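You operate a simulated robot arm through the tools that you are given. There is no shell and no other tool.

Carry out the task below with a simulated robot arm. There is one attempt and no reset: what you move stays moved.

## Task
Pump the yellow water from the top row into the tank.
Fine: valves 1 and 2 stand open; open valve 3, give the pump three strokes, then shut all three; the other valves end shut.

Only the result counts: the job must be done as asked and must still hold three seconds after the hand-in. Knocking over, shifting, dropping, spilling or breaking anything else fails it.

## Robot
A 7-joint arm with a two-finger parallel gripper, fixed in place. Base frame: the origin is on the floor under the middle of its stand, x ahead of it, y to its left, z up. Lengths are in mm, angles in rad, forces in N, time in s.
It reaches about 966 mm from its shoulder. Its first joint turns from -2.897 to 2.897 rad. Payload 3.43 kg.
The TCP is the grasp point between the finger pads, 30 mm short of the fingertips. In the tool frame z runs along the fingers and y along their closing line. Largest opening 94 mm; finger width 28, thickness 10; the body of the gripper, 50 by 96 mm, starts 55 mm behind the TCP.
Orientation is that of the tool frame in the base frame, as a unit quaternion [w, x, y, z]. With the fingers straight down and closing along the base's y, the tool's x points along the base's -x, its y along +y and its z along -z.

## Interface
- The arm moves only by the tool apply_moves. Its argument "plan" is one flat list of numbers, 7 for each row, row after row: the shift along the base's x, y, z in units of 400 mm (1.0 is 400 mm), then the turn, a rotation vector about the base's x, y, z in units of 180 degrees (1.0 is 180 degrees), then the closure, from 0 (fully open) to 1 (shut). In form: [x, y, z, wx, wy, wz, gripper, x, y, z, wx, wy, wz, gripper, ...]. A call has 1 to 20 rows; each row is the pose to reach, as a shift and turn from the pose commanded when the call began. A call with a number of a shift or a turn outside -1 to 1 is refused whole. Each row takes 0.2 s and may step no farther than 50 mm and 0.15 rad from the row before; otherwise, or with a gripper value out of range, the whole call is refused. Where a pose cannot be reached the arm comes as near as it can. A force on the tool above 40 N (or 10 N above the force at the start of the call, whichever is more), or a blocked arm, ends the call early, and 0.2 s more pass. Each finger travels about 45 mm/s and halts on what it meets, pressing with about 31 N; the grip force reading is that of the motor and also rises with nothing between the fingers. The clock runs only during rows and for 0.2 s after the last one: add rows that repeat a pose to give the fingers time. It gives the time, the measured TCP pose, the force on the tool (base axes), the opening and the grip force at its end, in the units of the frame above (readings bear some noise), with the torque about the TCP (base axes, N m) and any sound that the robot's microphone picked up.
- Cameras (640 x 400 px; columns grow to the right, rows downward): "scene" is fixed at [51.3, -650, 1760.4]; the picture's right is [0.21, -0.98, 0.00], its down [-0.67, -0.14, -0.73] and it looks along [0.71, 0.15, -0.68] (base axes); focal length 330 px, centre (320, 200). "wrist" rides on the gripper at [76, 14, -103] in the tool frame; the picture's right is [-0.18, 0.98, 0.00], its down [-0.75, -0.14, -0.64] and it looks along [-0.63, -0.12, 0.77] (tool axes); focal length 243 px, centre (320, 200). There is no depth. A picture from a camera that has moved, and an enlarged one, comes with that camera's place and axes in the base frame and with its lens.
- snapshot(camera): a new picture of that camera. The clock stands still meanwhile.
- raise_lower(by): slides the trunk up (or, below 0, down) by that many mm; the arm rides with it, the base frame stays. It gives what a move gives, with no picture.
- inspect(camera, box): a new picture of the part [left, top, right, bottom] of that camera's present view, enlarged. The clock stands still meanwhile.
- finish_job(): hands the job in; it is judged then, once.

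Nothing tells you positions but the pictures and the camera data. Unless the task says otherwise, let go and move clear before handing in.

The tools are called after "Request:" as a command line: name --argument value ..., lists and objects as JSON in quotes. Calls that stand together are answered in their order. apply_moves: Moves the arm, as the interface text tells. Its arguments: {"type":"object","properties":{"plan":{"type":"array","items":{"type":"number"}}},"required":["plan"]} The other tools are called the same way: raise_lower (by) moves the trunk up or down; snapshot (camera) takes a picture; inspect (camera, box) takes an enlarged picture of a part of a camera's view; finish_job () hands the job in.

At the start:

```text
t: 0.0
eef_pos: [426.2, -271.9, 1492.3]
tool_rot: [-0.009, 0.0, 1.0, 0.001]
force: [0.8, 0.3, 0.8]
moment: [0.01, -0.01, -0.01]
finger_gap: 93.6
grip_force: 0.1
trunk travel left (down, up): [-400.0, 90.0]
```

scene: 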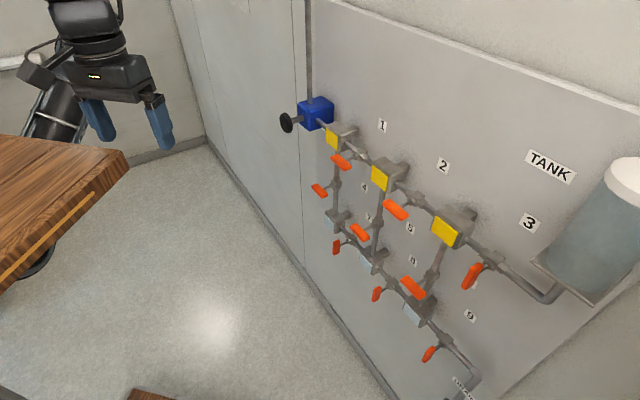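
wrist: 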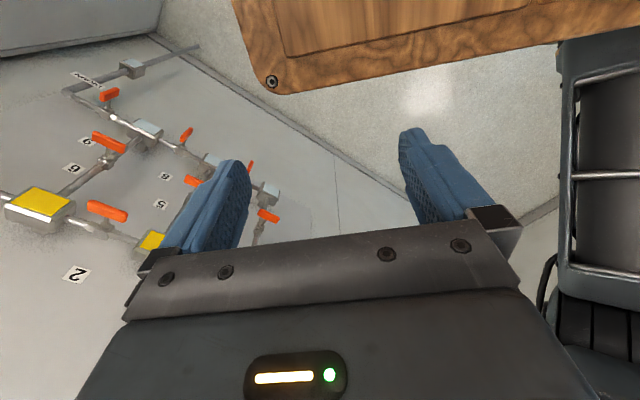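

I see a wall panel with a pipe network, orange valve levers, a blue pump with a black knob on the left end, and a tank on the right. I'll take enlarged views first to work out the geometry.

Request:
inspect --camera "scene" --box '[260, 80, 420, 180]'

Request:
inspect --camera "scene" --box '[300, 150, 460, 250]'

Request:
inspect --camera "scene" --box '[380, 180, 540, 280]'

Request:
inspect --camera "scene" --box '[340, 240, 500, 340]'

Request:
inspect --camera "scene" --box '[400, 300, 560, 400]'

Request:
inspect --camera "scene" --box '[480, 130, 640, 310]'

```text
4.00 times, centred on (340, 130) of scene
camera zoom: at [51.3, -650.0, 1760.4], right [0.21, -0.98, 0.0], down [-0.67, -0.14, -0.73], along [0.71, 0.15, -0.68], focal length 1319 px, centre (240, 480)
```

zoom: 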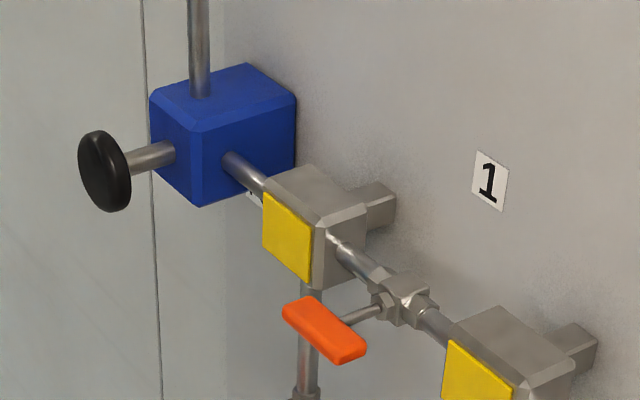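

```text
4.00 times, centred on (380, 200) of scene
camera zoom: at [51.3, -650.0, 1760.4], right [0.21, -0.98, 0.0], down [-0.67, -0.14, -0.73], along [0.71, 0.15, -0.68], focal length 1319 px, centre (80, 200)
```

zoom: 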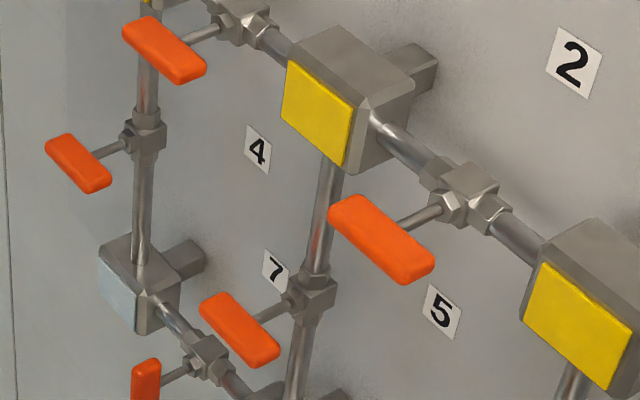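

```text
4.00 times, centred on (460, 230) of scene
camera zoom: at [51.3, -650.0, 1760.4], right [0.21, -0.98, 0.0], down [-0.67, -0.14, -0.73], along [0.71, 0.15, -0.68], focal length 1319 px, centre (-240, 80)
```

zoom: 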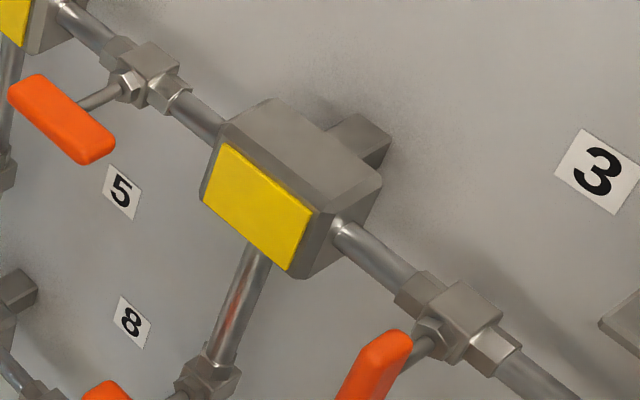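

```text
4.00 times, centred on (420, 290) of scene
camera zoom: at [51.3, -650.0, 1760.4], right [0.21, -0.98, 0.0], down [-0.67, -0.14, -0.73], along [0.71, 0.15, -0.68], focal length 1319 px, centre (-80, -160)
```

zoom: 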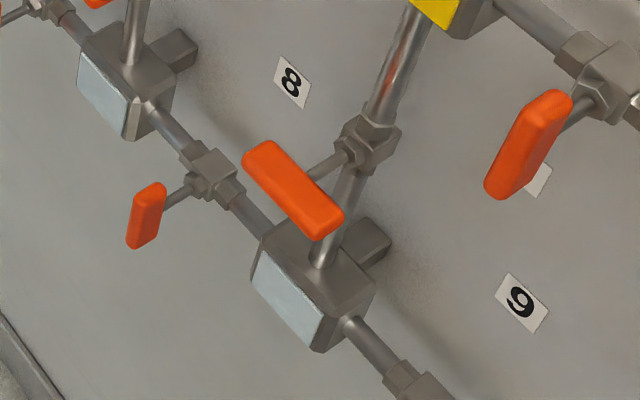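

```text
4.00 times, centred on (480, 350) of scene
camera zoom: at [51.3, -650.0, 1760.4], right [0.21, -0.98, 0.0], down [-0.67, -0.14, -0.73], along [0.71, 0.15, -0.68], focal length 1319 px, centre (-320, -400)
```

zoom: 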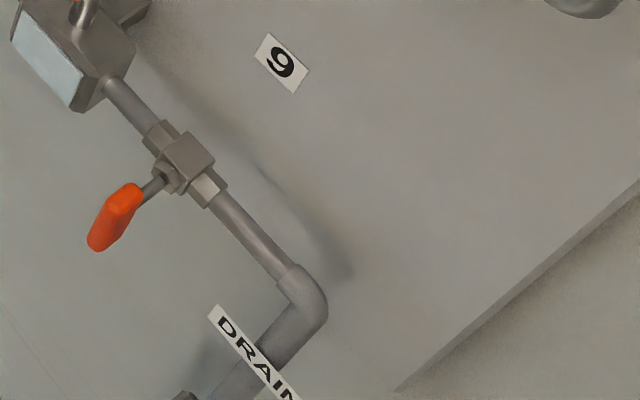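

```text
2.22 times, centred on (560, 220) of scene
camera zoom: at [51.3, -650.0, 1760.4], right [0.21, -0.98, 0.0], down [-0.67, -0.14, -0.73], along [0.71, 0.15, -0.68], focal length 733 px, centre (-213, 156)
```

zoom: 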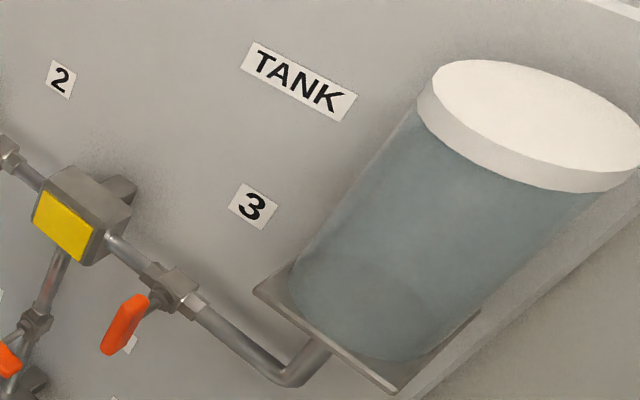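

The panel appears to stand at about 43° to the base x axis, facing the robot and the camera. Levers 1 and 2 lie along their pipes (open) and the others stand across theirs (shut). I'll get the wrist camera's exact placement to triangulate positions.

Request:
inspect --camera "wrist" --box '[0, 160, 160, 260]'

Request:
inspect --camera "wrist" --box '[40, 40, 200, 140]'

Request:
inspect --camera "scene" --box '[430, 230, 530, 292]'

Request:
inspect --camera "scene" --box '[270, 85, 370, 147]'

```text
4.00 times, centred on (80, 210) of wrist
camera zoom: at [352.1, -258.7, 1595.9], right [0.18, 0.98, 0.0], down [0.76, -0.14, 0.63], along [0.62, -0.12, -0.78], focal length 970 px, centre (1280, 160)
```

zoom: 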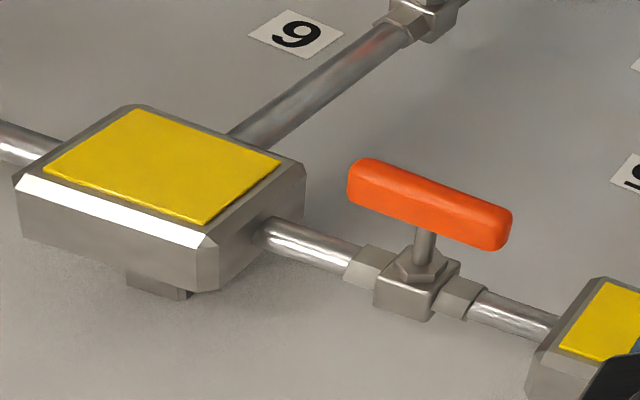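

```text
4.00 times, centred on (120, 90) of wrist
camera zoom: at [352.1, -258.7, 1595.9], right [0.18, 0.98, 0.0], down [0.76, -0.14, 0.63], along [0.62, -0.12, -0.78], focal length 970 px, centre (1120, 640)
```

zoom: 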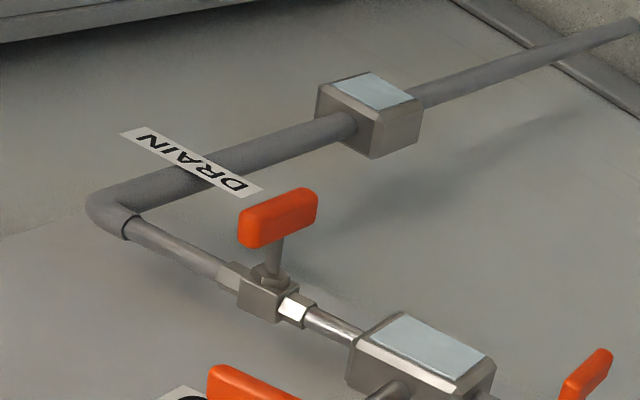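

```text
6.40 times, centred on (480, 261) of scene
camera zoom: at [51.3, -650.0, 1760.4], right [0.21, -0.98, 0.0], down [-0.67, -0.14, -0.73], along [0.71, 0.15, -0.68], focal length 2111 px, centre (-704, -190)
```

zoom: 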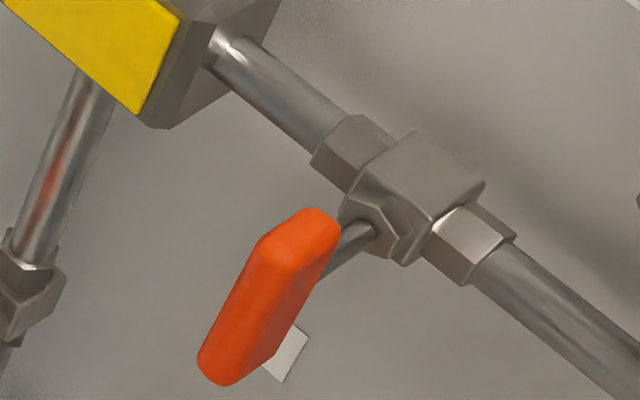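

```text
6.40 times, centred on (320, 116) of scene
camera zoom: at [51.3, -650.0, 1760.4], right [0.21, -0.98, 0.0], down [-0.67, -0.14, -0.73], along [0.71, 0.15, -0.68], focal length 2111 px, centre (320, 738)
```

zoom: 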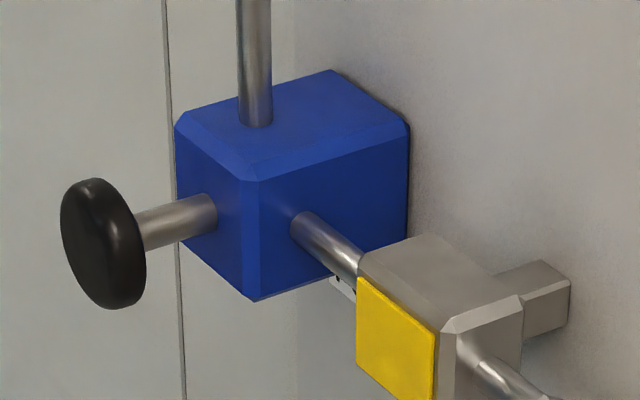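

The levers on the top row come out at about z≈1258 and roughly 120 mm off the panel, and the pump knob sticks out along the panel normal on the left. Before moving, I want a closer look at the wooden object and the robot's surroundings.

Request:
inspect --camera "scene" --box '[0, 0, 240, 150]'

Request:
inspect --camera "scene" --box '[0, 130, 240, 280]'

Request:
inspect --camera "scene" --box '[0, 250, 240, 400]'

Request:
inspect --camera "wrist" --box '[200, 0, 640, 275]'

Request:
inspect --camera "wrist" --box '[0, 0, 320, 200]'

```text
2.67 times, centred on (120, 75) of scene
camera zoom: at [51.3, -650.0, 1760.4], right [0.21, -0.98, 0.0], down [-0.67, -0.14, -0.73], along [0.71, 0.15, -0.68], focal length 879 px, centre (853, 533)
```

zoom: 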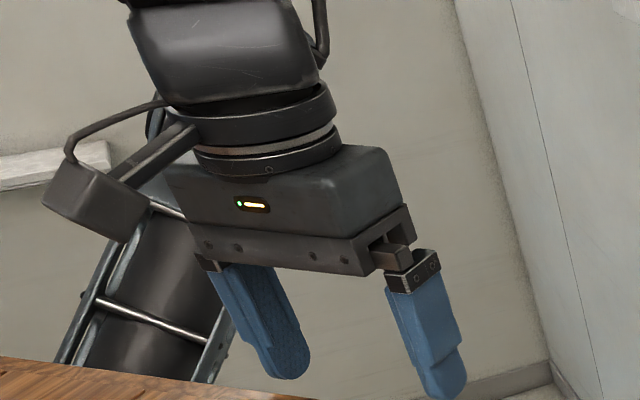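

```text
2.67 times, centred on (120, 205) of scene
camera zoom: at [51.3, -650.0, 1760.4], right [0.21, -0.98, 0.0], down [-0.67, -0.14, -0.73], along [0.71, 0.15, -0.68], focal length 879 px, centre (853, 187)
```

zoom: 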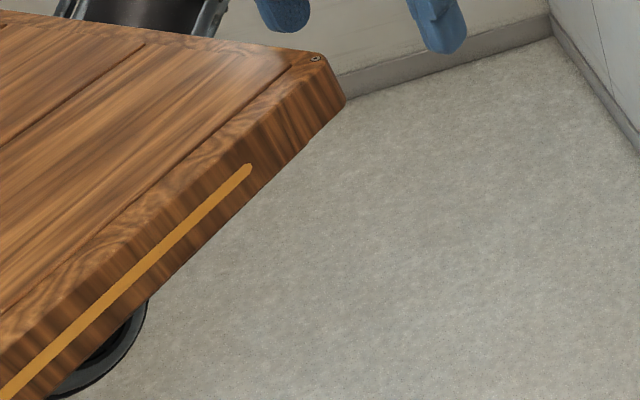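

```text
2.67 times, centred on (120, 325) of scene
camera zoom: at [51.3, -650.0, 1760.4], right [0.21, -0.98, 0.0], down [-0.67, -0.14, -0.73], along [0.71, 0.15, -0.68], focal length 879 px, centre (853, -133)
```

zoom: 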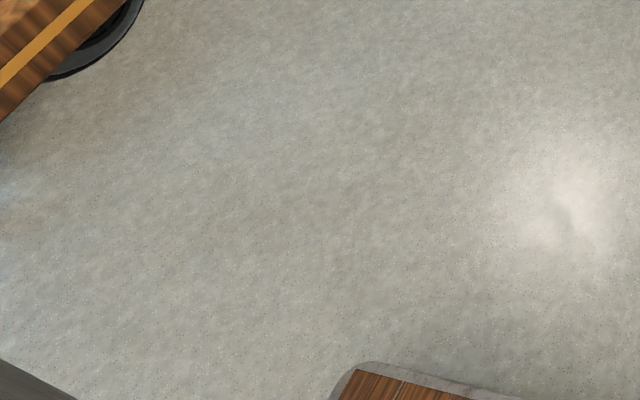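

```text
1.45 times, centred on (420, 138) of wrist
camera zoom: at [352.1, -258.7, 1595.9], right [0.18, 0.98, 0.0], down [0.76, -0.14, 0.63], along [0.62, -0.12, -0.78], focal length 353 px, centre (174, 291)
```

zoom: 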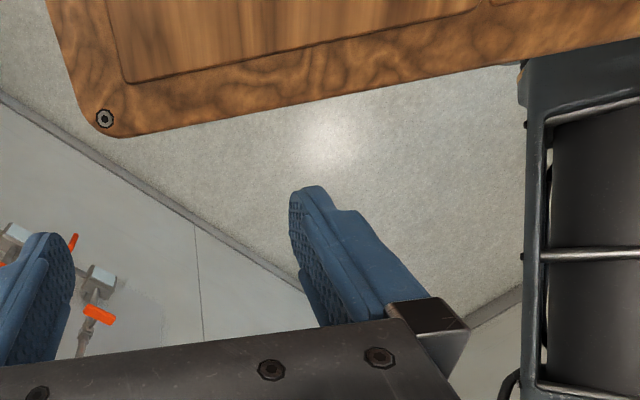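

```text
2.00 times, centred on (160, 100) of wrist
camera zoom: at [352.1, -258.7, 1595.9], right [0.18, 0.98, 0.0], down [0.76, -0.14, 0.63], along [0.62, -0.12, -0.78], focal length 485 px, centre (640, 400)
```

zoom: 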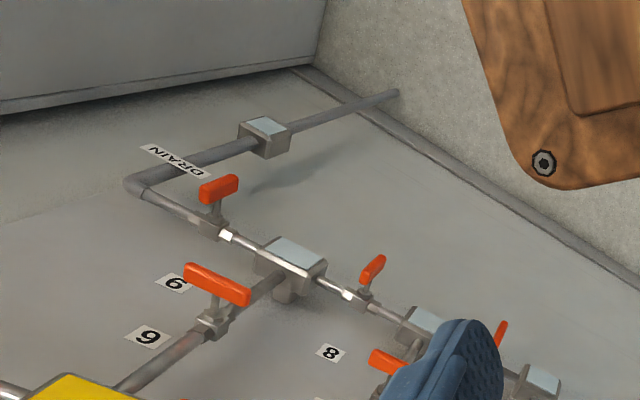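

A wooden plate corner sits at about (375, -285, 1482), close to the gripper. I'll raise the trunk slightly to find out whether that plate rides with the arm.

Request:
raise_lower --by 30

Request:
snapshot --camera "scene"

Request:
snapshot --camera "wrist"

```text
t: 0.8
eef_pos: [427.4, -272.3, 1521.9]
tool_rot: [-0.01, -0.001, 1.0, 0.001]
force: [0.3, -0.1, 0.2]
moment: [0.02, -0.01, 0.02]
finger_gap: 93.7
grip_force: 0.1
trunk travel left (down, up): [-430.0, 60.0]
```

```text
taken
```

scene: 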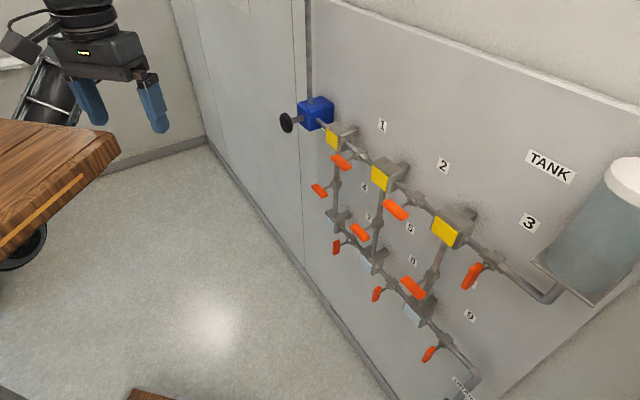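

```text
taken
camera wrist: at [353.1, -258.8, 1625.7], right [0.18, 0.98, 0.0], down [0.77, -0.14, 0.63], along [0.62, -0.12, -0.78], focal length 243 px, centre (320, 200)
```

wrist: 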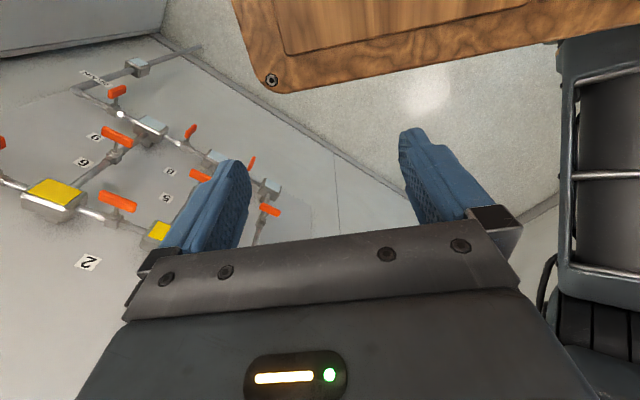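

The plate rides with the trunk, so it is the arm's own mounting top. The shoulder is likely about 330 mm above it, so I'll lower the trunk to bring the shoulder nearer to the valve height of about 1258.

Request:
raise_lower --by -200

Request:
snapshot --camera "scene"

Request:
snapshot --camera "wrist"

```text
t: 2.9
eef_pos: [427.0, -271.7, 1322.5]
tool_rot: [-0.01, 0.001, 1.0, 0.001]
force: [-0.3, 0.5, -0.2]
moment: [0.0, 0.0, 0.02]
finger_gap: 93.9
grip_force: 0.0
trunk travel left (down, up): [-230.0, 260.0]
```

```text
taken
```

scene: 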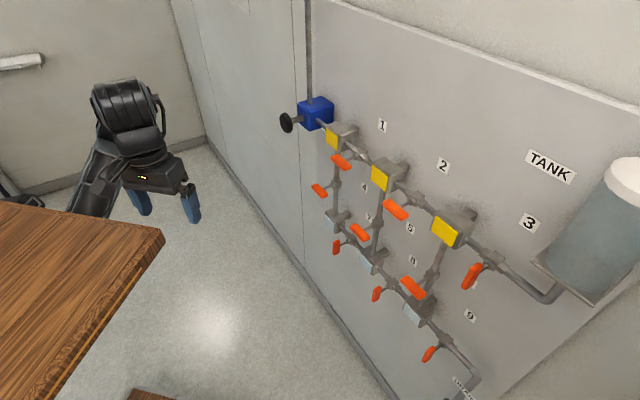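

```text
taken
camera wrist: at [353.1, -258.7, 1425.7], right [0.18, 0.98, 0.0], down [0.77, -0.14, 0.63], along [0.62, -0.12, -0.78], focal length 243 px, centre (320, 200)
```

wrist: 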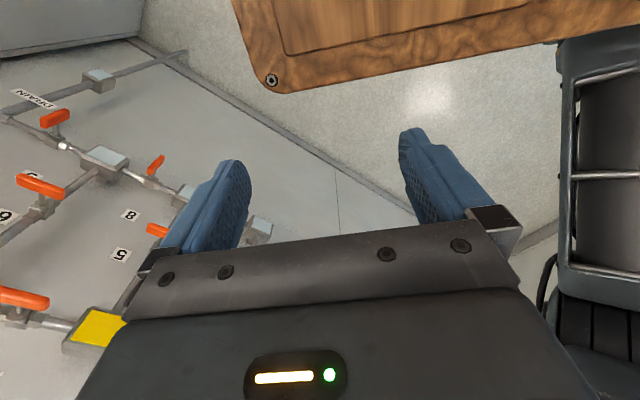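

Request:
inspect --camera "scene" --box '[0, 50, 240, 200]'

Request:
inspect --camera "scene" --box '[0, 180, 240, 330]'

Request:
inspect --camera "wrist" --box '[400, 0, 640, 400]'

```text
2.67 times, centred on (120, 125) of scene
camera zoom: at [51.3, -650.0, 1760.4], right [0.21, -0.98, 0.0], down [-0.67, -0.14, -0.73], along [0.71, 0.15, -0.68], focal length 879 px, centre (853, 400)
```

zoom: 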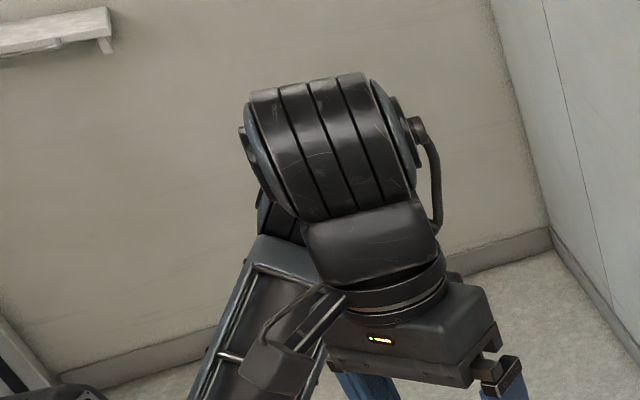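

```text
2.67 times, centred on (120, 255) of scene
camera zoom: at [51.3, -650.0, 1760.4], right [0.21, -0.98, 0.0], down [-0.67, -0.14, -0.73], along [0.71, 0.15, -0.68], focal length 879 px, centre (853, 53)
```

zoom: 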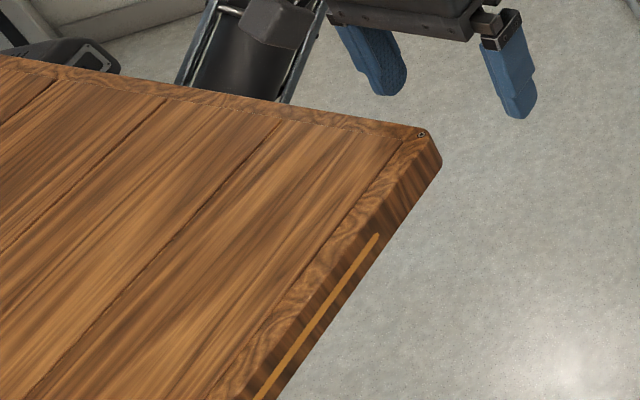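

```text
1.00 times, centred on (520, 200) of wrist (not enlarged: the box is as wide or as high as the picture)
camera zoom: at [353.1, -258.7, 1425.7], right [0.18, 0.98, 0.0], down [0.77, -0.14, 0.63], along [0.62, -0.12, -0.78], focal length 243 px, centre (120, 200)
```

zoom: 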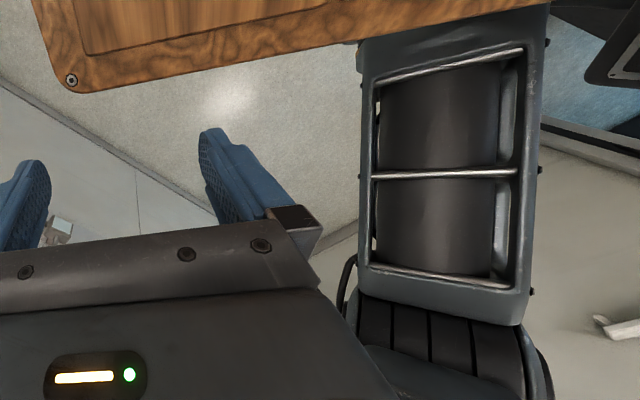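

The inspect view seems to extend past the normal picture's edge when the box is narrow. I'll use that to see the arm's body and where its shoulder sits.

Request:
inspect --camera "scene" --box '[0, 0, 20, 400]'

Request:
inspect --camera "wrist" --box '[620, 0, 640, 400]'

Request:
inspect --camera "scene" --box '[0, 380, 640, 400]'

Request:
inspect --camera "scene" --box '[620, 0, 640, 400]'

```text
1.00 times, centred on (10, 200) of scene (not enlarged: the box is as wide or as high as the picture)
camera zoom: at [51.3, -650.0, 1760.4], right [0.21, -0.98, 0.0], down [-0.67, -0.14, -0.73], along [0.71, 0.15, -0.68], focal length 330 px, centre (630, 200)
```

zoom: 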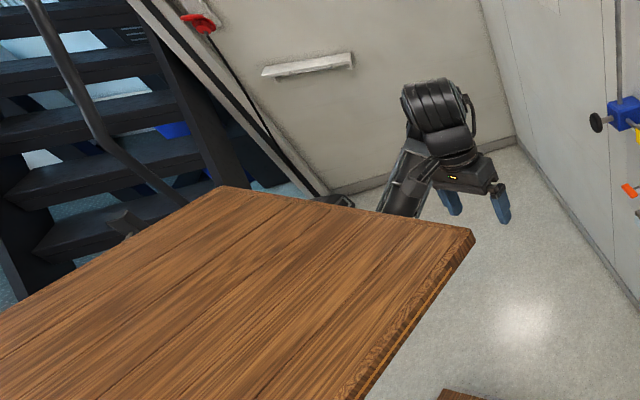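

```text
1.00 times, centred on (630, 200) of wrist (not enlarged: the box is as wide or as high as the picture)
camera zoom: at [353.1, -258.7, 1425.7], right [0.18, 0.98, 0.0], down [0.77, -0.14, 0.63], along [0.62, -0.12, -0.78], focal length 243 px, centre (10, 200)
```

zoom: 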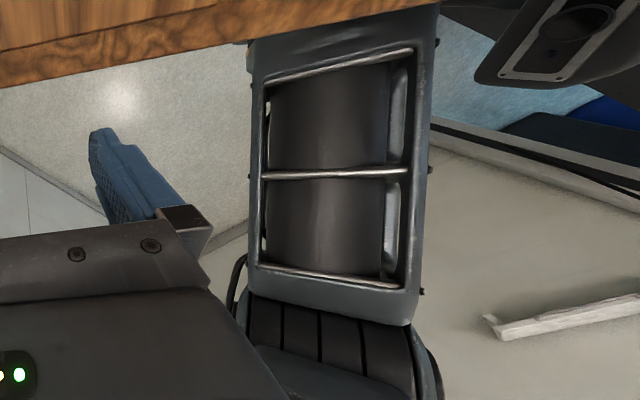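

```text
1.00 times, centred on (320, 390) of scene (not enlarged: the box is as wide or as high as the picture)
camera zoom: at [51.3, -650.0, 1760.4], right [0.21, -0.98, 0.0], down [-0.67, -0.14, -0.73], along [0.71, 0.15, -0.68], focal length 330 px, centre (320, 10)
```

zoom: 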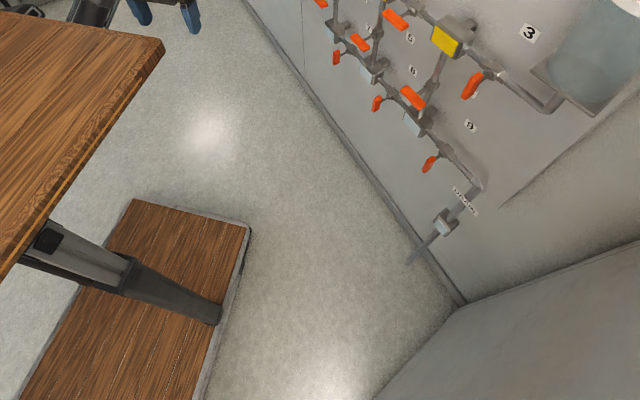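

```text
1.00 times, centred on (630, 200) of scene (not enlarged: the box is as wide or as high as the picture)
camera zoom: at [51.3, -650.0, 1760.4], right [0.21, -0.98, 0.0], down [-0.67, -0.14, -0.73], along [0.71, 0.15, -0.68], focal length 330 px, centre (10, 200)
```

zoom: 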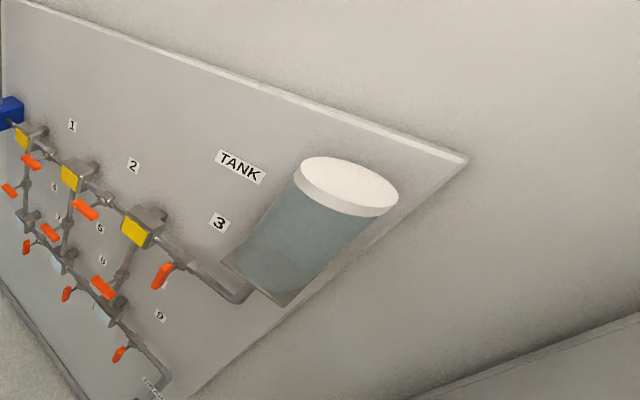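

The arm seems to hang beneath a desk-like top on telescopic legs, so its shoulder is probably below the plate. I'll move the gripper up and away from the plate edge and turn it so the wrist camera looks back at the arm's elbow and shoulder.

Request:
apply_moves --plan '[0.06, -0.03, 0.06, 0, 0, 0, 0.5, 0.12, -0.06, 0.12, 0, 0, 0, 0.9, 0.15, -0.1, 0.17, 0, 0, 0, 1, 0.15, -0.1, 0.2, 0, 0, 0.045, 1, 0.15, -0.1, 0.2, 0, 0, 0.09, 1, 0.15, -0.1, 0.2, 0, 0, 0.135, 1, 0.15, -0.1, 0.2, 0, 0, 0.18, 1, 0.15, -0.1, 0.2, 0, 0, 0.225, 1, 0.15, -0.1, 0.2, 0, 0, 0.27, 1, 0.15, -0.1, 0.2, 0, 0, 0.315, 1, 0.15, -0.1, 0.2, 0, 0, 0.36, 1, 0.15, -0.1, 0.2, 0, 0, 0.405, 1, 0.15, -0.1, 0.2, 0, 0, 0.45, 1]'

Request:
snapshot --camera "wrist"

Request:
snapshot --camera "scene"

```text
t: 5.7
eef_pos: [492.9, -306.3, 1330.7]
tool_rot: [-0.028, -0.649, 0.76, 0.01]
force: [0.7, -0.5, -0.1]
moment: [-0.01, 0.02, -0.02]
finger_gap: 0.0
grip_force: 31.0
out of reach, approached as far as the arm can: row 1, 2, 3, 4, 5, 6, 7, 8, 9, 10, 11, 12, 13
trunk travel left (down, up): [-230.0, 260.0]
```

```text
taken
camera wrist: at [473.2, -377.3, 1435.1], right [-0.94, 0.33, 0.04], down [0.29, 0.74, 0.61], along [0.17, 0.59, -0.79], focal length 243 px, centre (320, 200)
```

wrist: 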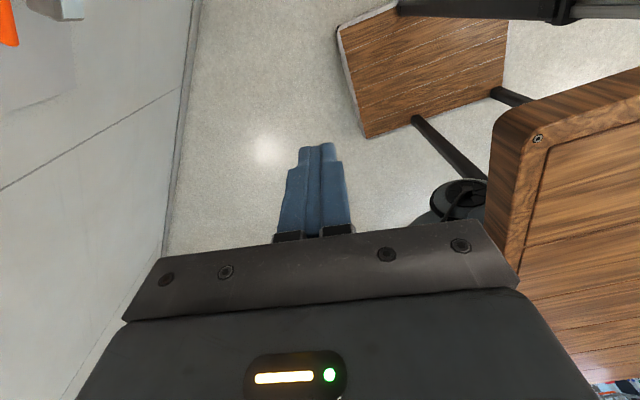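

```text
taken
```

scene: 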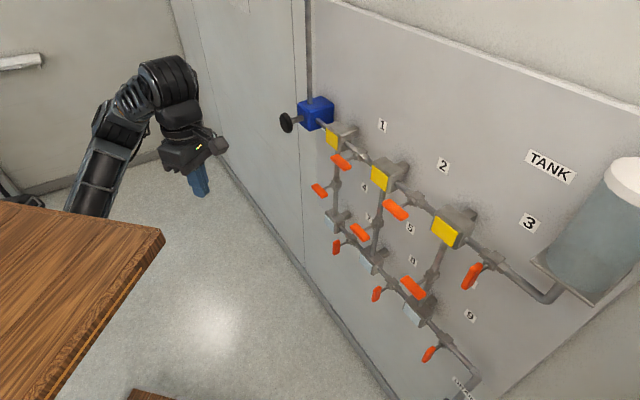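

Request:
inspect --camera "wrist" --box '[400, 80, 640, 230]'

Request:
inspect --camera "wrist" --box '[0, 0, 640, 20]'

Request:
inspect --camera "wrist" --box '[620, 0, 640, 400]'

```text
2.67 times, centred on (520, 155) of wrist
camera zoom: at [473.2, -377.3, 1435.1], right [-0.94, 0.33, 0.04], down [0.29, 0.74, 0.61], along [0.17, 0.59, -0.79], focal length 647 px, centre (-213, 320)
```

zoom: 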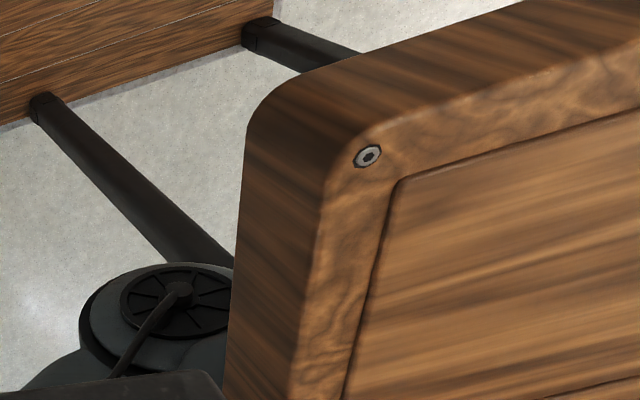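

```text
1.00 times, centred on (320, 10) of wrist (not enlarged: the box is as wide or as high as the picture)
camera zoom: at [473.2, -377.3, 1435.1], right [-0.94, 0.33, 0.04], down [0.29, 0.74, 0.61], along [0.17, 0.59, -0.79], focal length 243 px, centre (320, 390)
```

zoom: 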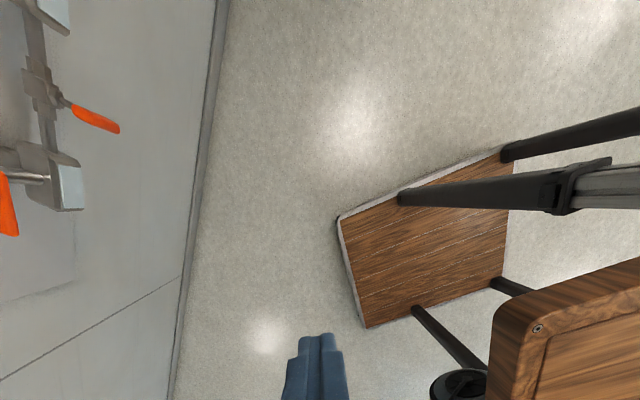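

```text
1.00 times, centred on (630, 200) of wrist (not enlarged: the box is as wide or as high as the picture)
camera zoom: at [473.2, -377.3, 1435.1], right [-0.94, 0.33, 0.04], down [0.29, 0.74, 0.61], along [0.17, 0.59, -0.79], focal length 243 px, centre (10, 200)
```

zoom: 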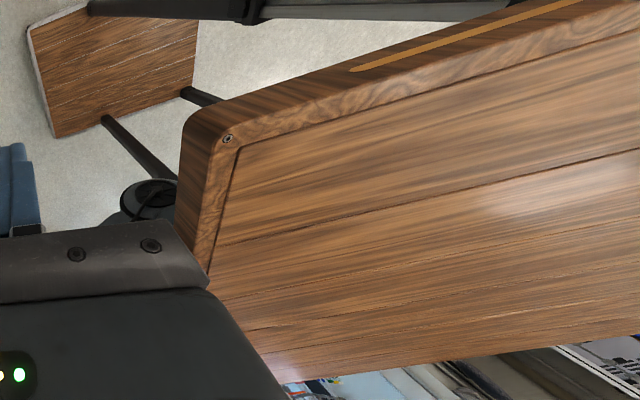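

The black capped joint under the plate at roughly (310, -20, z≈1080 now) looks like the shoulder. That means the arm wanted the trunk higher, so I'll raise it back and then bring the gripper down to valve height in front of the panel.

Request:
raise_lower --by 170

Request:
apply_moves --plan '[0, 0, -0.1, 0, 0, -0.04, 1, 0, 0, -0.2, 0, 0, -0.08, 1, 0, 0, -0.3, 0, 0, -0.12, 1, 0, 0, -0.3, 0, 0, -0.16, 1]'

```text
t: 7.6
eef_pos: [493.9, -303.5, 1501.9]
tool_rot: [-0.029, -0.65, 0.759, 0.008]
force: [-0.9, 0.6, 0.3]
moment: [0.02, -0.01, -0.04]
finger_gap: 0.0
grip_force: 31.1
trunk travel left (down, up): [-400.0, 90.0]
```

```text
t: 8.6
eef_pos: [482.0, -305.0, 1390.7]
tool_rot: [-0.012, -0.44, 0.898, -0.004]
force: [0.1, 0.6, -0.1]
moment: [0.01, 0.01, 0.0]
finger_gap: 0.1
grip_force: 30.8
trunk travel left (down, up): [-400.0, 90.0]
```

The arm is responding as expected at this height. I'll raise the trunk a bit more for clearance under the plate, then lower the gripper in front of the plate so the wrist stays below it before turning horizontal.

Request:
raise_lower --by 60

Request:
apply_moves --plan '[0.02, -0.01, -0.1, 0, 0, -0.04, 1, 0.04, -0.02, -0.2, 0, 0, -0.08, 1, 0.06, -0.03, -0.3, 0, 0, -0.12, 1, 0.08, -0.04, -0.4, 0, 0, -0.16, 1]'

Request:
snapshot --camera "scene"

Request:
snapshot --camera "wrist"

```text
t: 9.6
eef_pos: [483.2, -304.2, 1450.5]
tool_rot: [-0.013, -0.44, 0.898, -0.004]
force: [-0.4, 0.6, 0.5]
moment: [-0.02, -0.01, -0.03]
finger_gap: 0.0
grip_force: 30.7
trunk travel left (down, up): [-460.0, 30.0]
```

```text
t: 10.6
eef_pos: [516.9, -317.7, 1289.2]
tool_rot: [-0.013, -0.202, 0.979, -0.002]
force: [0.8, 0.1, 0.2]
moment: [-0.01, -0.01, 0.01]
finger_gap: 0.0
grip_force: 30.9
trunk travel left (down, up): [-460.0, 30.0]
```

```text
taken
```

scene: 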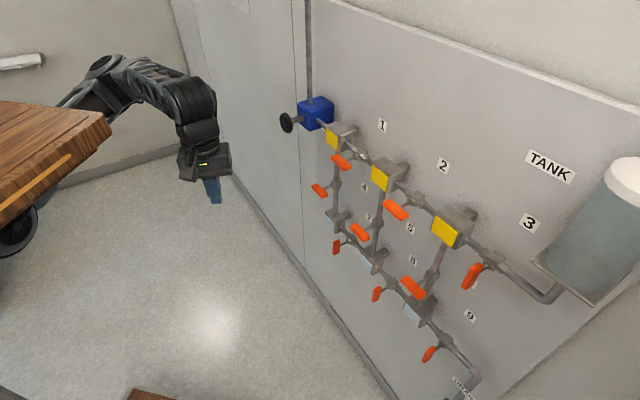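

```text
taken
camera wrist: at [444.5, -334.8, 1393.3], right [-0.22, 0.98, 0.0], down [0.76, 0.17, 0.62], along [0.61, 0.14, -0.78], focal length 243 px, centre (320, 200)
```

wrist: 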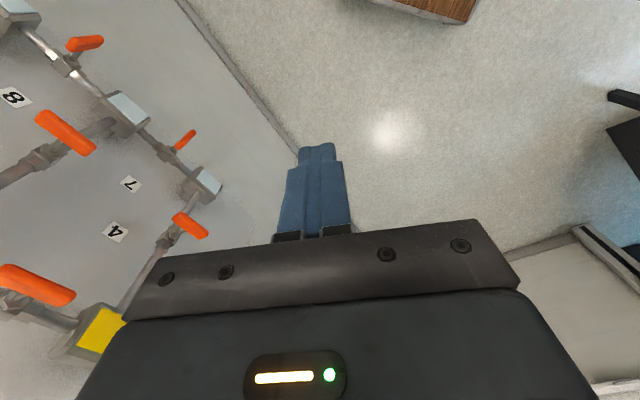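

Request:
inspect --camera "scene" --box '[0, 40, 260, 202]'

Request:
inspect --camera "scene" --box '[0, 0, 20, 400]'

Request:
inspect --camera "scene" --box '[0, 170, 160, 270]'

Request:
inspect --camera "wrist" --box '[620, 0, 640, 400]'

```text
2.46 times, centred on (130, 121) of scene
camera zoom: at [51.3, -650.0, 1760.4], right [0.21, -0.98, 0.0], down [-0.67, -0.14, -0.73], along [0.71, 0.15, -0.68], focal length 812 px, centre (788, 394)
```

zoom: 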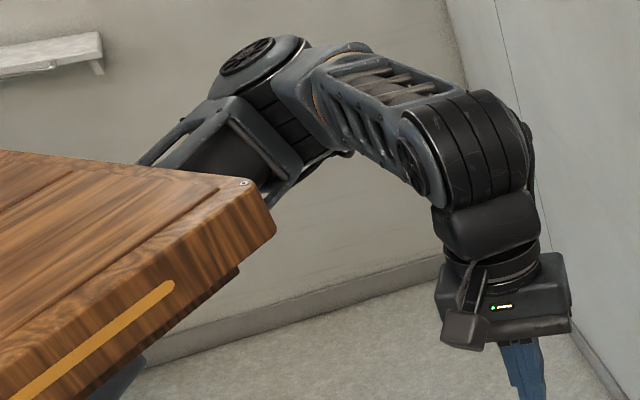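

```text
1.00 times, centred on (10, 200) of scene (not enlarged: the box is as wide or as high as the picture)
camera zoom: at [51.3, -650.0, 1760.4], right [0.21, -0.98, 0.0], down [-0.67, -0.14, -0.73], along [0.71, 0.15, -0.68], focal length 330 px, centre (630, 200)
```

zoom: 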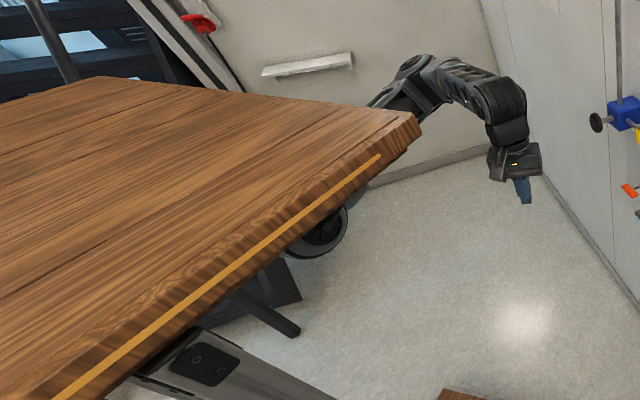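

```text
4.00 times, centred on (80, 220) of scene
camera zoom: at [51.3, -650.0, 1760.4], right [0.21, -0.98, 0.0], down [-0.67, -0.14, -0.73], along [0.71, 0.15, -0.68], focal length 1319 px, centre (1280, 120)
```

zoom: 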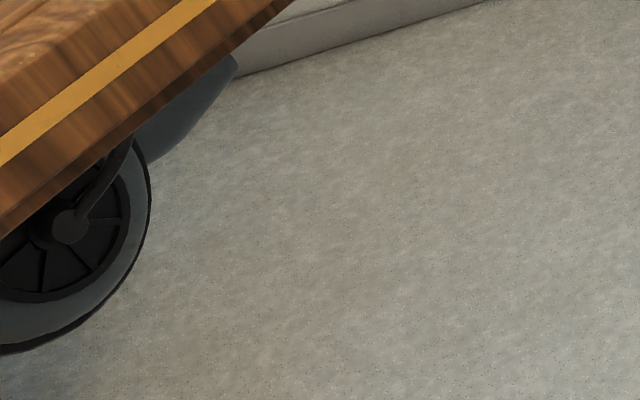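

```text
1.00 times, centred on (630, 200) of wrist (not enlarged: the box is as wide or as high as the picture)
camera zoom: at [444.5, -334.8, 1393.3], right [-0.22, 0.98, 0.0], down [0.76, 0.17, 0.62], along [0.61, 0.14, -0.78], focal length 243 px, centre (10, 200)
```

zoom: 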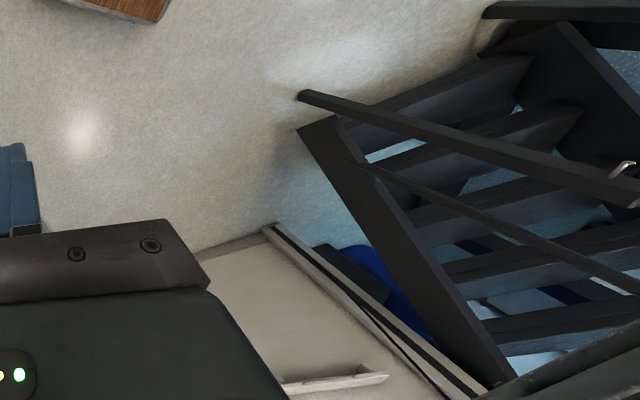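

The shoulder sits near (310, 0, 1350) under the plate, with the elbow out in front of it. I'll raise the trunk to the top and pitch the gripper toward the panel in two halves, keeping the wrist clear of the plate.

Request:
raise_lower --by 30

Request:
apply_moves --plan '[0.025, -0.021, -0.021, -0.0077, -0.0368, -0.0217, 1, 0.05, -0.043, -0.043, -0.0155, -0.0737, -0.0434, 1, 0.075, -0.064, -0.064, -0.0232, -0.1105, -0.0651, 1, 0.1, -0.086, -0.086, -0.0309, -0.1473, -0.0868, 1, 0.125, -0.107, -0.107, -0.0386, -0.1841, -0.1085, 1, 0.15, -0.129, -0.129, -0.0464, -0.221, -0.1302, 1, 0.175, -0.15, -0.15, -0.0541, -0.2578, -0.1519, 1]'

Request:
snapshot --camera "scene"

Request:
snapshot --camera "wrist"

```text
t: 11.4
eef_pos: [517.2, -317.6, 1319.7]
tool_rot: [-0.013, -0.203, 0.979, -0.001]
force: [0.1, 1.2, 0.1]
moment: [0.0, -0.02, -0.01]
finger_gap: 0.0
grip_force: 30.5
trunk travel left (down, up): [-490.0, 0.0]
```

```text
t: 13.0
eef_pos: [589.6, -378.0, 1259.0]
tool_rot: [0.354, 0.046, 0.921, -0.156]
force: [0.2, 0.5, 0.0]
moment: [-0.03, 0.0, 0.03]
finger_gap: 0.0
grip_force: 30.7
trunk travel left (down, up): [-490.0, 0.0]
```

```text
taken
```

scene: 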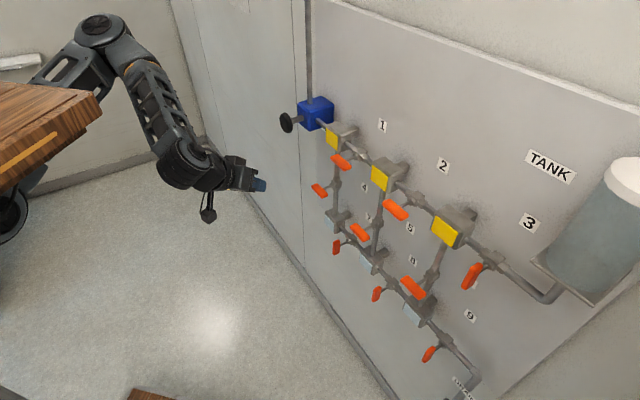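

```text
taken
camera wrist: at [470.6, -335.6, 1276.7], right [0.33, 0.93, -0.13], down [0.12, 0.09, 0.99], along [0.94, -0.34, -0.09], focal length 243 px, centre (320, 200)
```

wrist: 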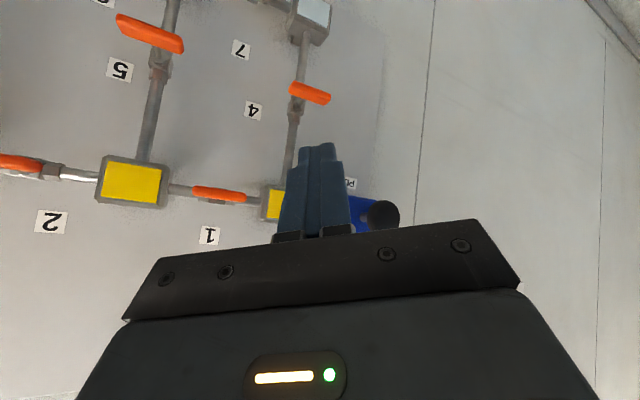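

The gripper is pitched partway and the wrist camera now faces the panel well. I'll take enlarged views to triangulate the pump knob, levers and blocks accurately.

Request:
inspect --camera "wrist" --box '[0, 120, 160, 220]'

Request:
inspect --camera "wrist" --box '[160, 150, 320, 250]'

Request:
inspect --camera "wrist" --box '[300, 150, 460, 250]'

Request:
inspect --camera "wrist" --box '[0, 0, 20, 400]'

Request:
inspect --camera "scene" --box '[0, 0, 260, 162]'

```text
4.00 times, centred on (80, 170) of wrist
camera zoom: at [470.6, -335.6, 1276.7], right [0.33, 0.93, -0.13], down [0.12, 0.09, 0.99], along [0.94, -0.34, -0.09], focal length 970 px, centre (1280, 320)
```

zoom: 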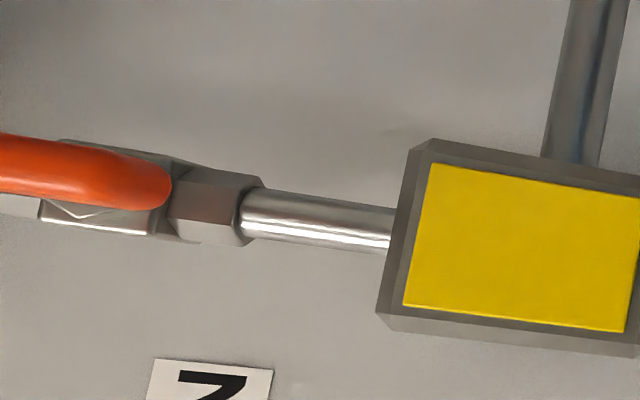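

```text
4.00 times, centred on (240, 200) of wrist
camera zoom: at [470.6, -335.6, 1276.7], right [0.33, 0.93, -0.13], down [0.12, 0.09, 0.99], along [0.94, -0.34, -0.09], focal length 970 px, centre (640, 200)
```

zoom: 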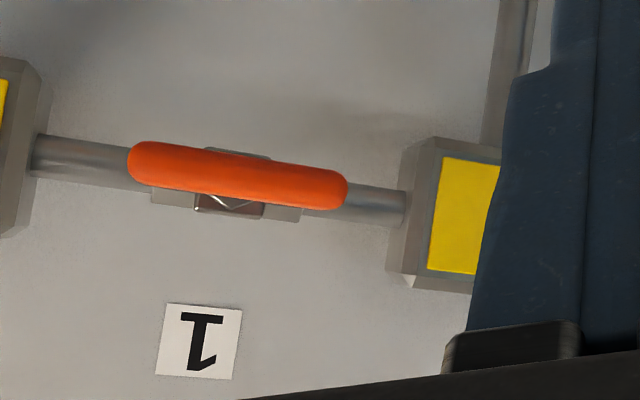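

```text
4.00 times, centred on (380, 200) of wrist
camera zoom: at [470.6, -335.6, 1276.7], right [0.33, 0.93, -0.13], down [0.12, 0.09, 0.99], along [0.94, -0.34, -0.09], focal length 970 px, centre (80, 200)
```

zoom: 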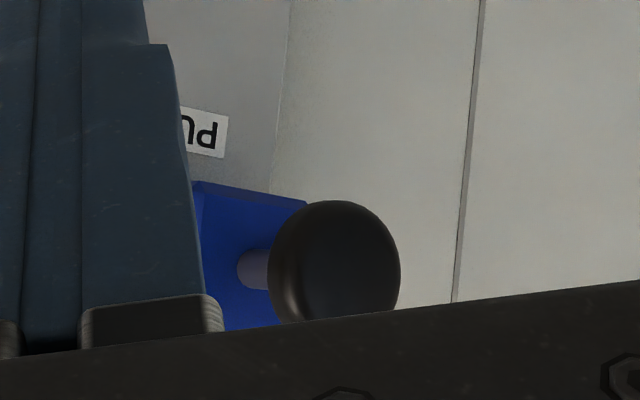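

```text
1.00 times, centred on (10, 200) of wrist (not enlarged: the box is as wide or as high as the picture)
camera zoom: at [470.6, -335.6, 1276.7], right [0.33, 0.93, -0.13], down [0.12, 0.09, 0.99], along [0.94, -0.34, -0.09], focal length 243 px, centre (630, 200)
```

zoom: 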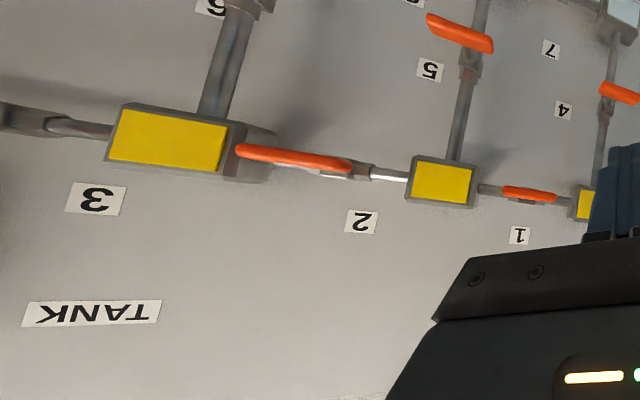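

```text
2.46 times, centred on (130, 81) of scene
camera zoom: at [51.3, -650.0, 1760.4], right [0.21, -0.98, 0.0], down [-0.67, -0.14, -0.73], along [0.71, 0.15, -0.68], focal length 812 px, centre (788, 493)
```

zoom: 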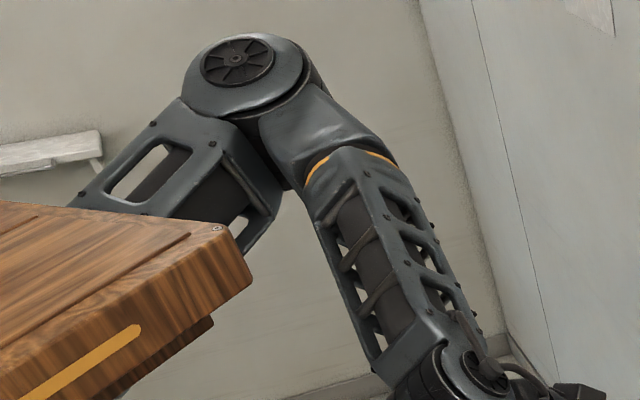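

From triangulation the panel runs at about 45°. In panel coordinates the levers sit at n≈-906 with s≈112, -89 and -288 and z≈1259, and the knob is at s≈362 and n≈-880. I'll finish pitching the gripper to point squarely at the panel.

Request:
apply_moves --plan '[0.004, -0.015, 0, -0.0077, -0.0378, -0.0201, 1, 0.008, -0.03, 0, -0.0154, -0.0757, -0.0403, 1, 0.012, -0.045, 0, -0.0231, -0.1135, -0.0604, 1, 0.016, -0.06, 0, -0.0309, -0.1513, -0.0806, 1, 0.02, -0.075, 0, -0.0386, -0.1891, -0.1007, 1, 0.024, -0.09, 0, -0.0463, -0.227, -0.1209, 1, 0.026, -0.105, 0, -0.054, -0.2648, -0.141, 1]'

Request:
snapshot --camera "scene"

Request:
snapshot --camera "wrist"

```text
t: 14.6
eef_pos: [549.6, -436.7, 1230.5]
tool_rot: [0.638, 0.262, 0.677, -0.257]
force: [-0.2, 0.3, -0.7]
moment: [-0.01, 0.01, -0.02]
finger_gap: 0.1
grip_force: 30.9
out of reach, approached as far as the arm can: row 6, 7
trunk travel left (down, up): [-490.0, 0.0]
```

```text
taken
```

scene: 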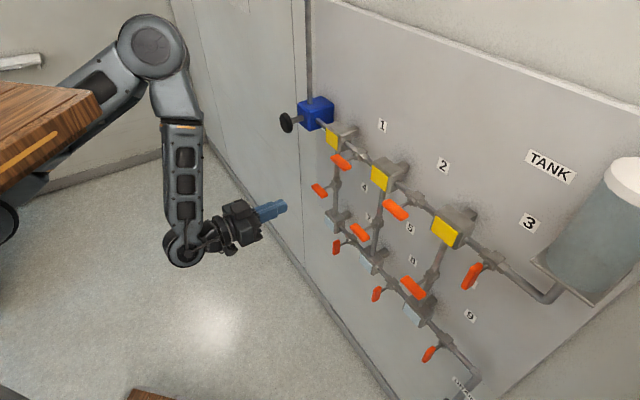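

```text
taken
camera wrist: at [480.9, -354.1, 1159.3], right [0.68, 0.71, 0.17], down [-0.53, 0.31, 0.79], along [0.51, -0.63, 0.59], focal length 243 px, centre (320, 200)
```

wrist: 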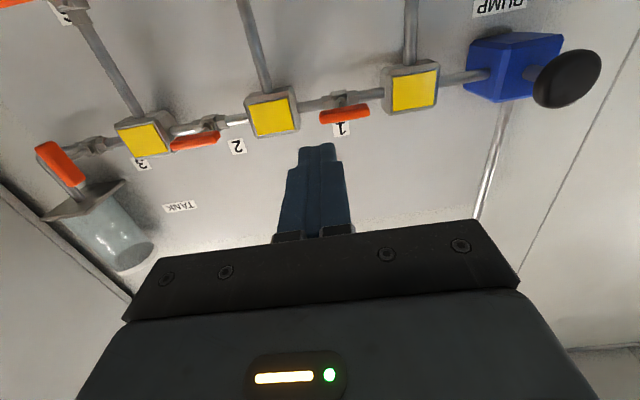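

The gripper now points almost squarely at the panel. I'll trim the tilt and slide along the panel toward valve 3, keeping the fingertips about 70 mm in front of the levers.

Request:
apply_moves --plan '[-0.02, -0.09, 0.01, -0.0018, -0.003, -0.0021, 1, -0.05, -0.18, 0.02, -0.0036, -0.006, -0.0042, 1, -0.09, -0.27, 0.03, -0.0055, -0.0091, -0.0064, 1, -0.14, -0.36, 0.04, -0.0073, -0.0122, -0.0085, 1, -0.19, -0.45, 0.05, -0.0091, -0.0152, -0.0106, 1]'

Request:
snapshot --camera "scene"

Request:
snapshot --camera "wrist"

```text
t: 15.8
eef_pos: [475.7, -621.6, 1270.2]
tool_rot: [0.668, 0.278, 0.629, -0.284]
force: [0.1, -0.5, -0.6]
moment: [-0.01, 0.01, -0.04]
finger_gap: 0.0
grip_force: 31.1
trunk travel left (down, up): [-490.0, 0.0]
```

```text
taken
```

scene: 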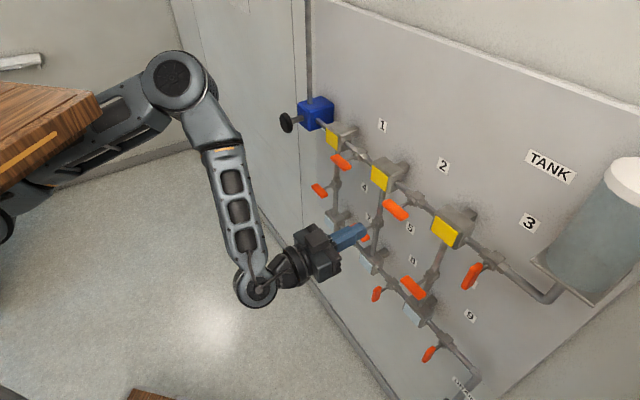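

```text
taken
camera wrist: at [420.5, -540.2, 1188.9], right [0.71, 0.68, 0.2], down [-0.58, 0.39, 0.72], along [0.41, -0.62, 0.67], focal length 243 px, centre (320, 200)
```

wrist: 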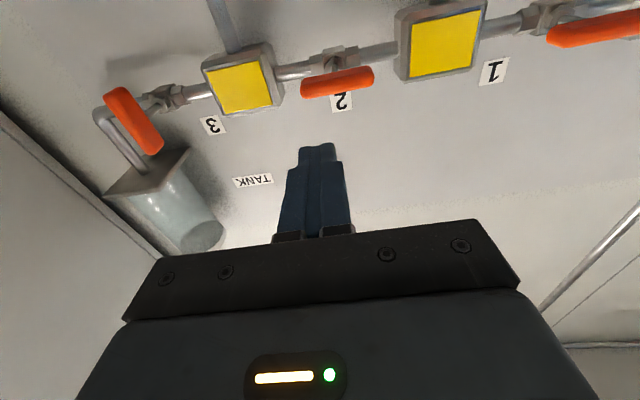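

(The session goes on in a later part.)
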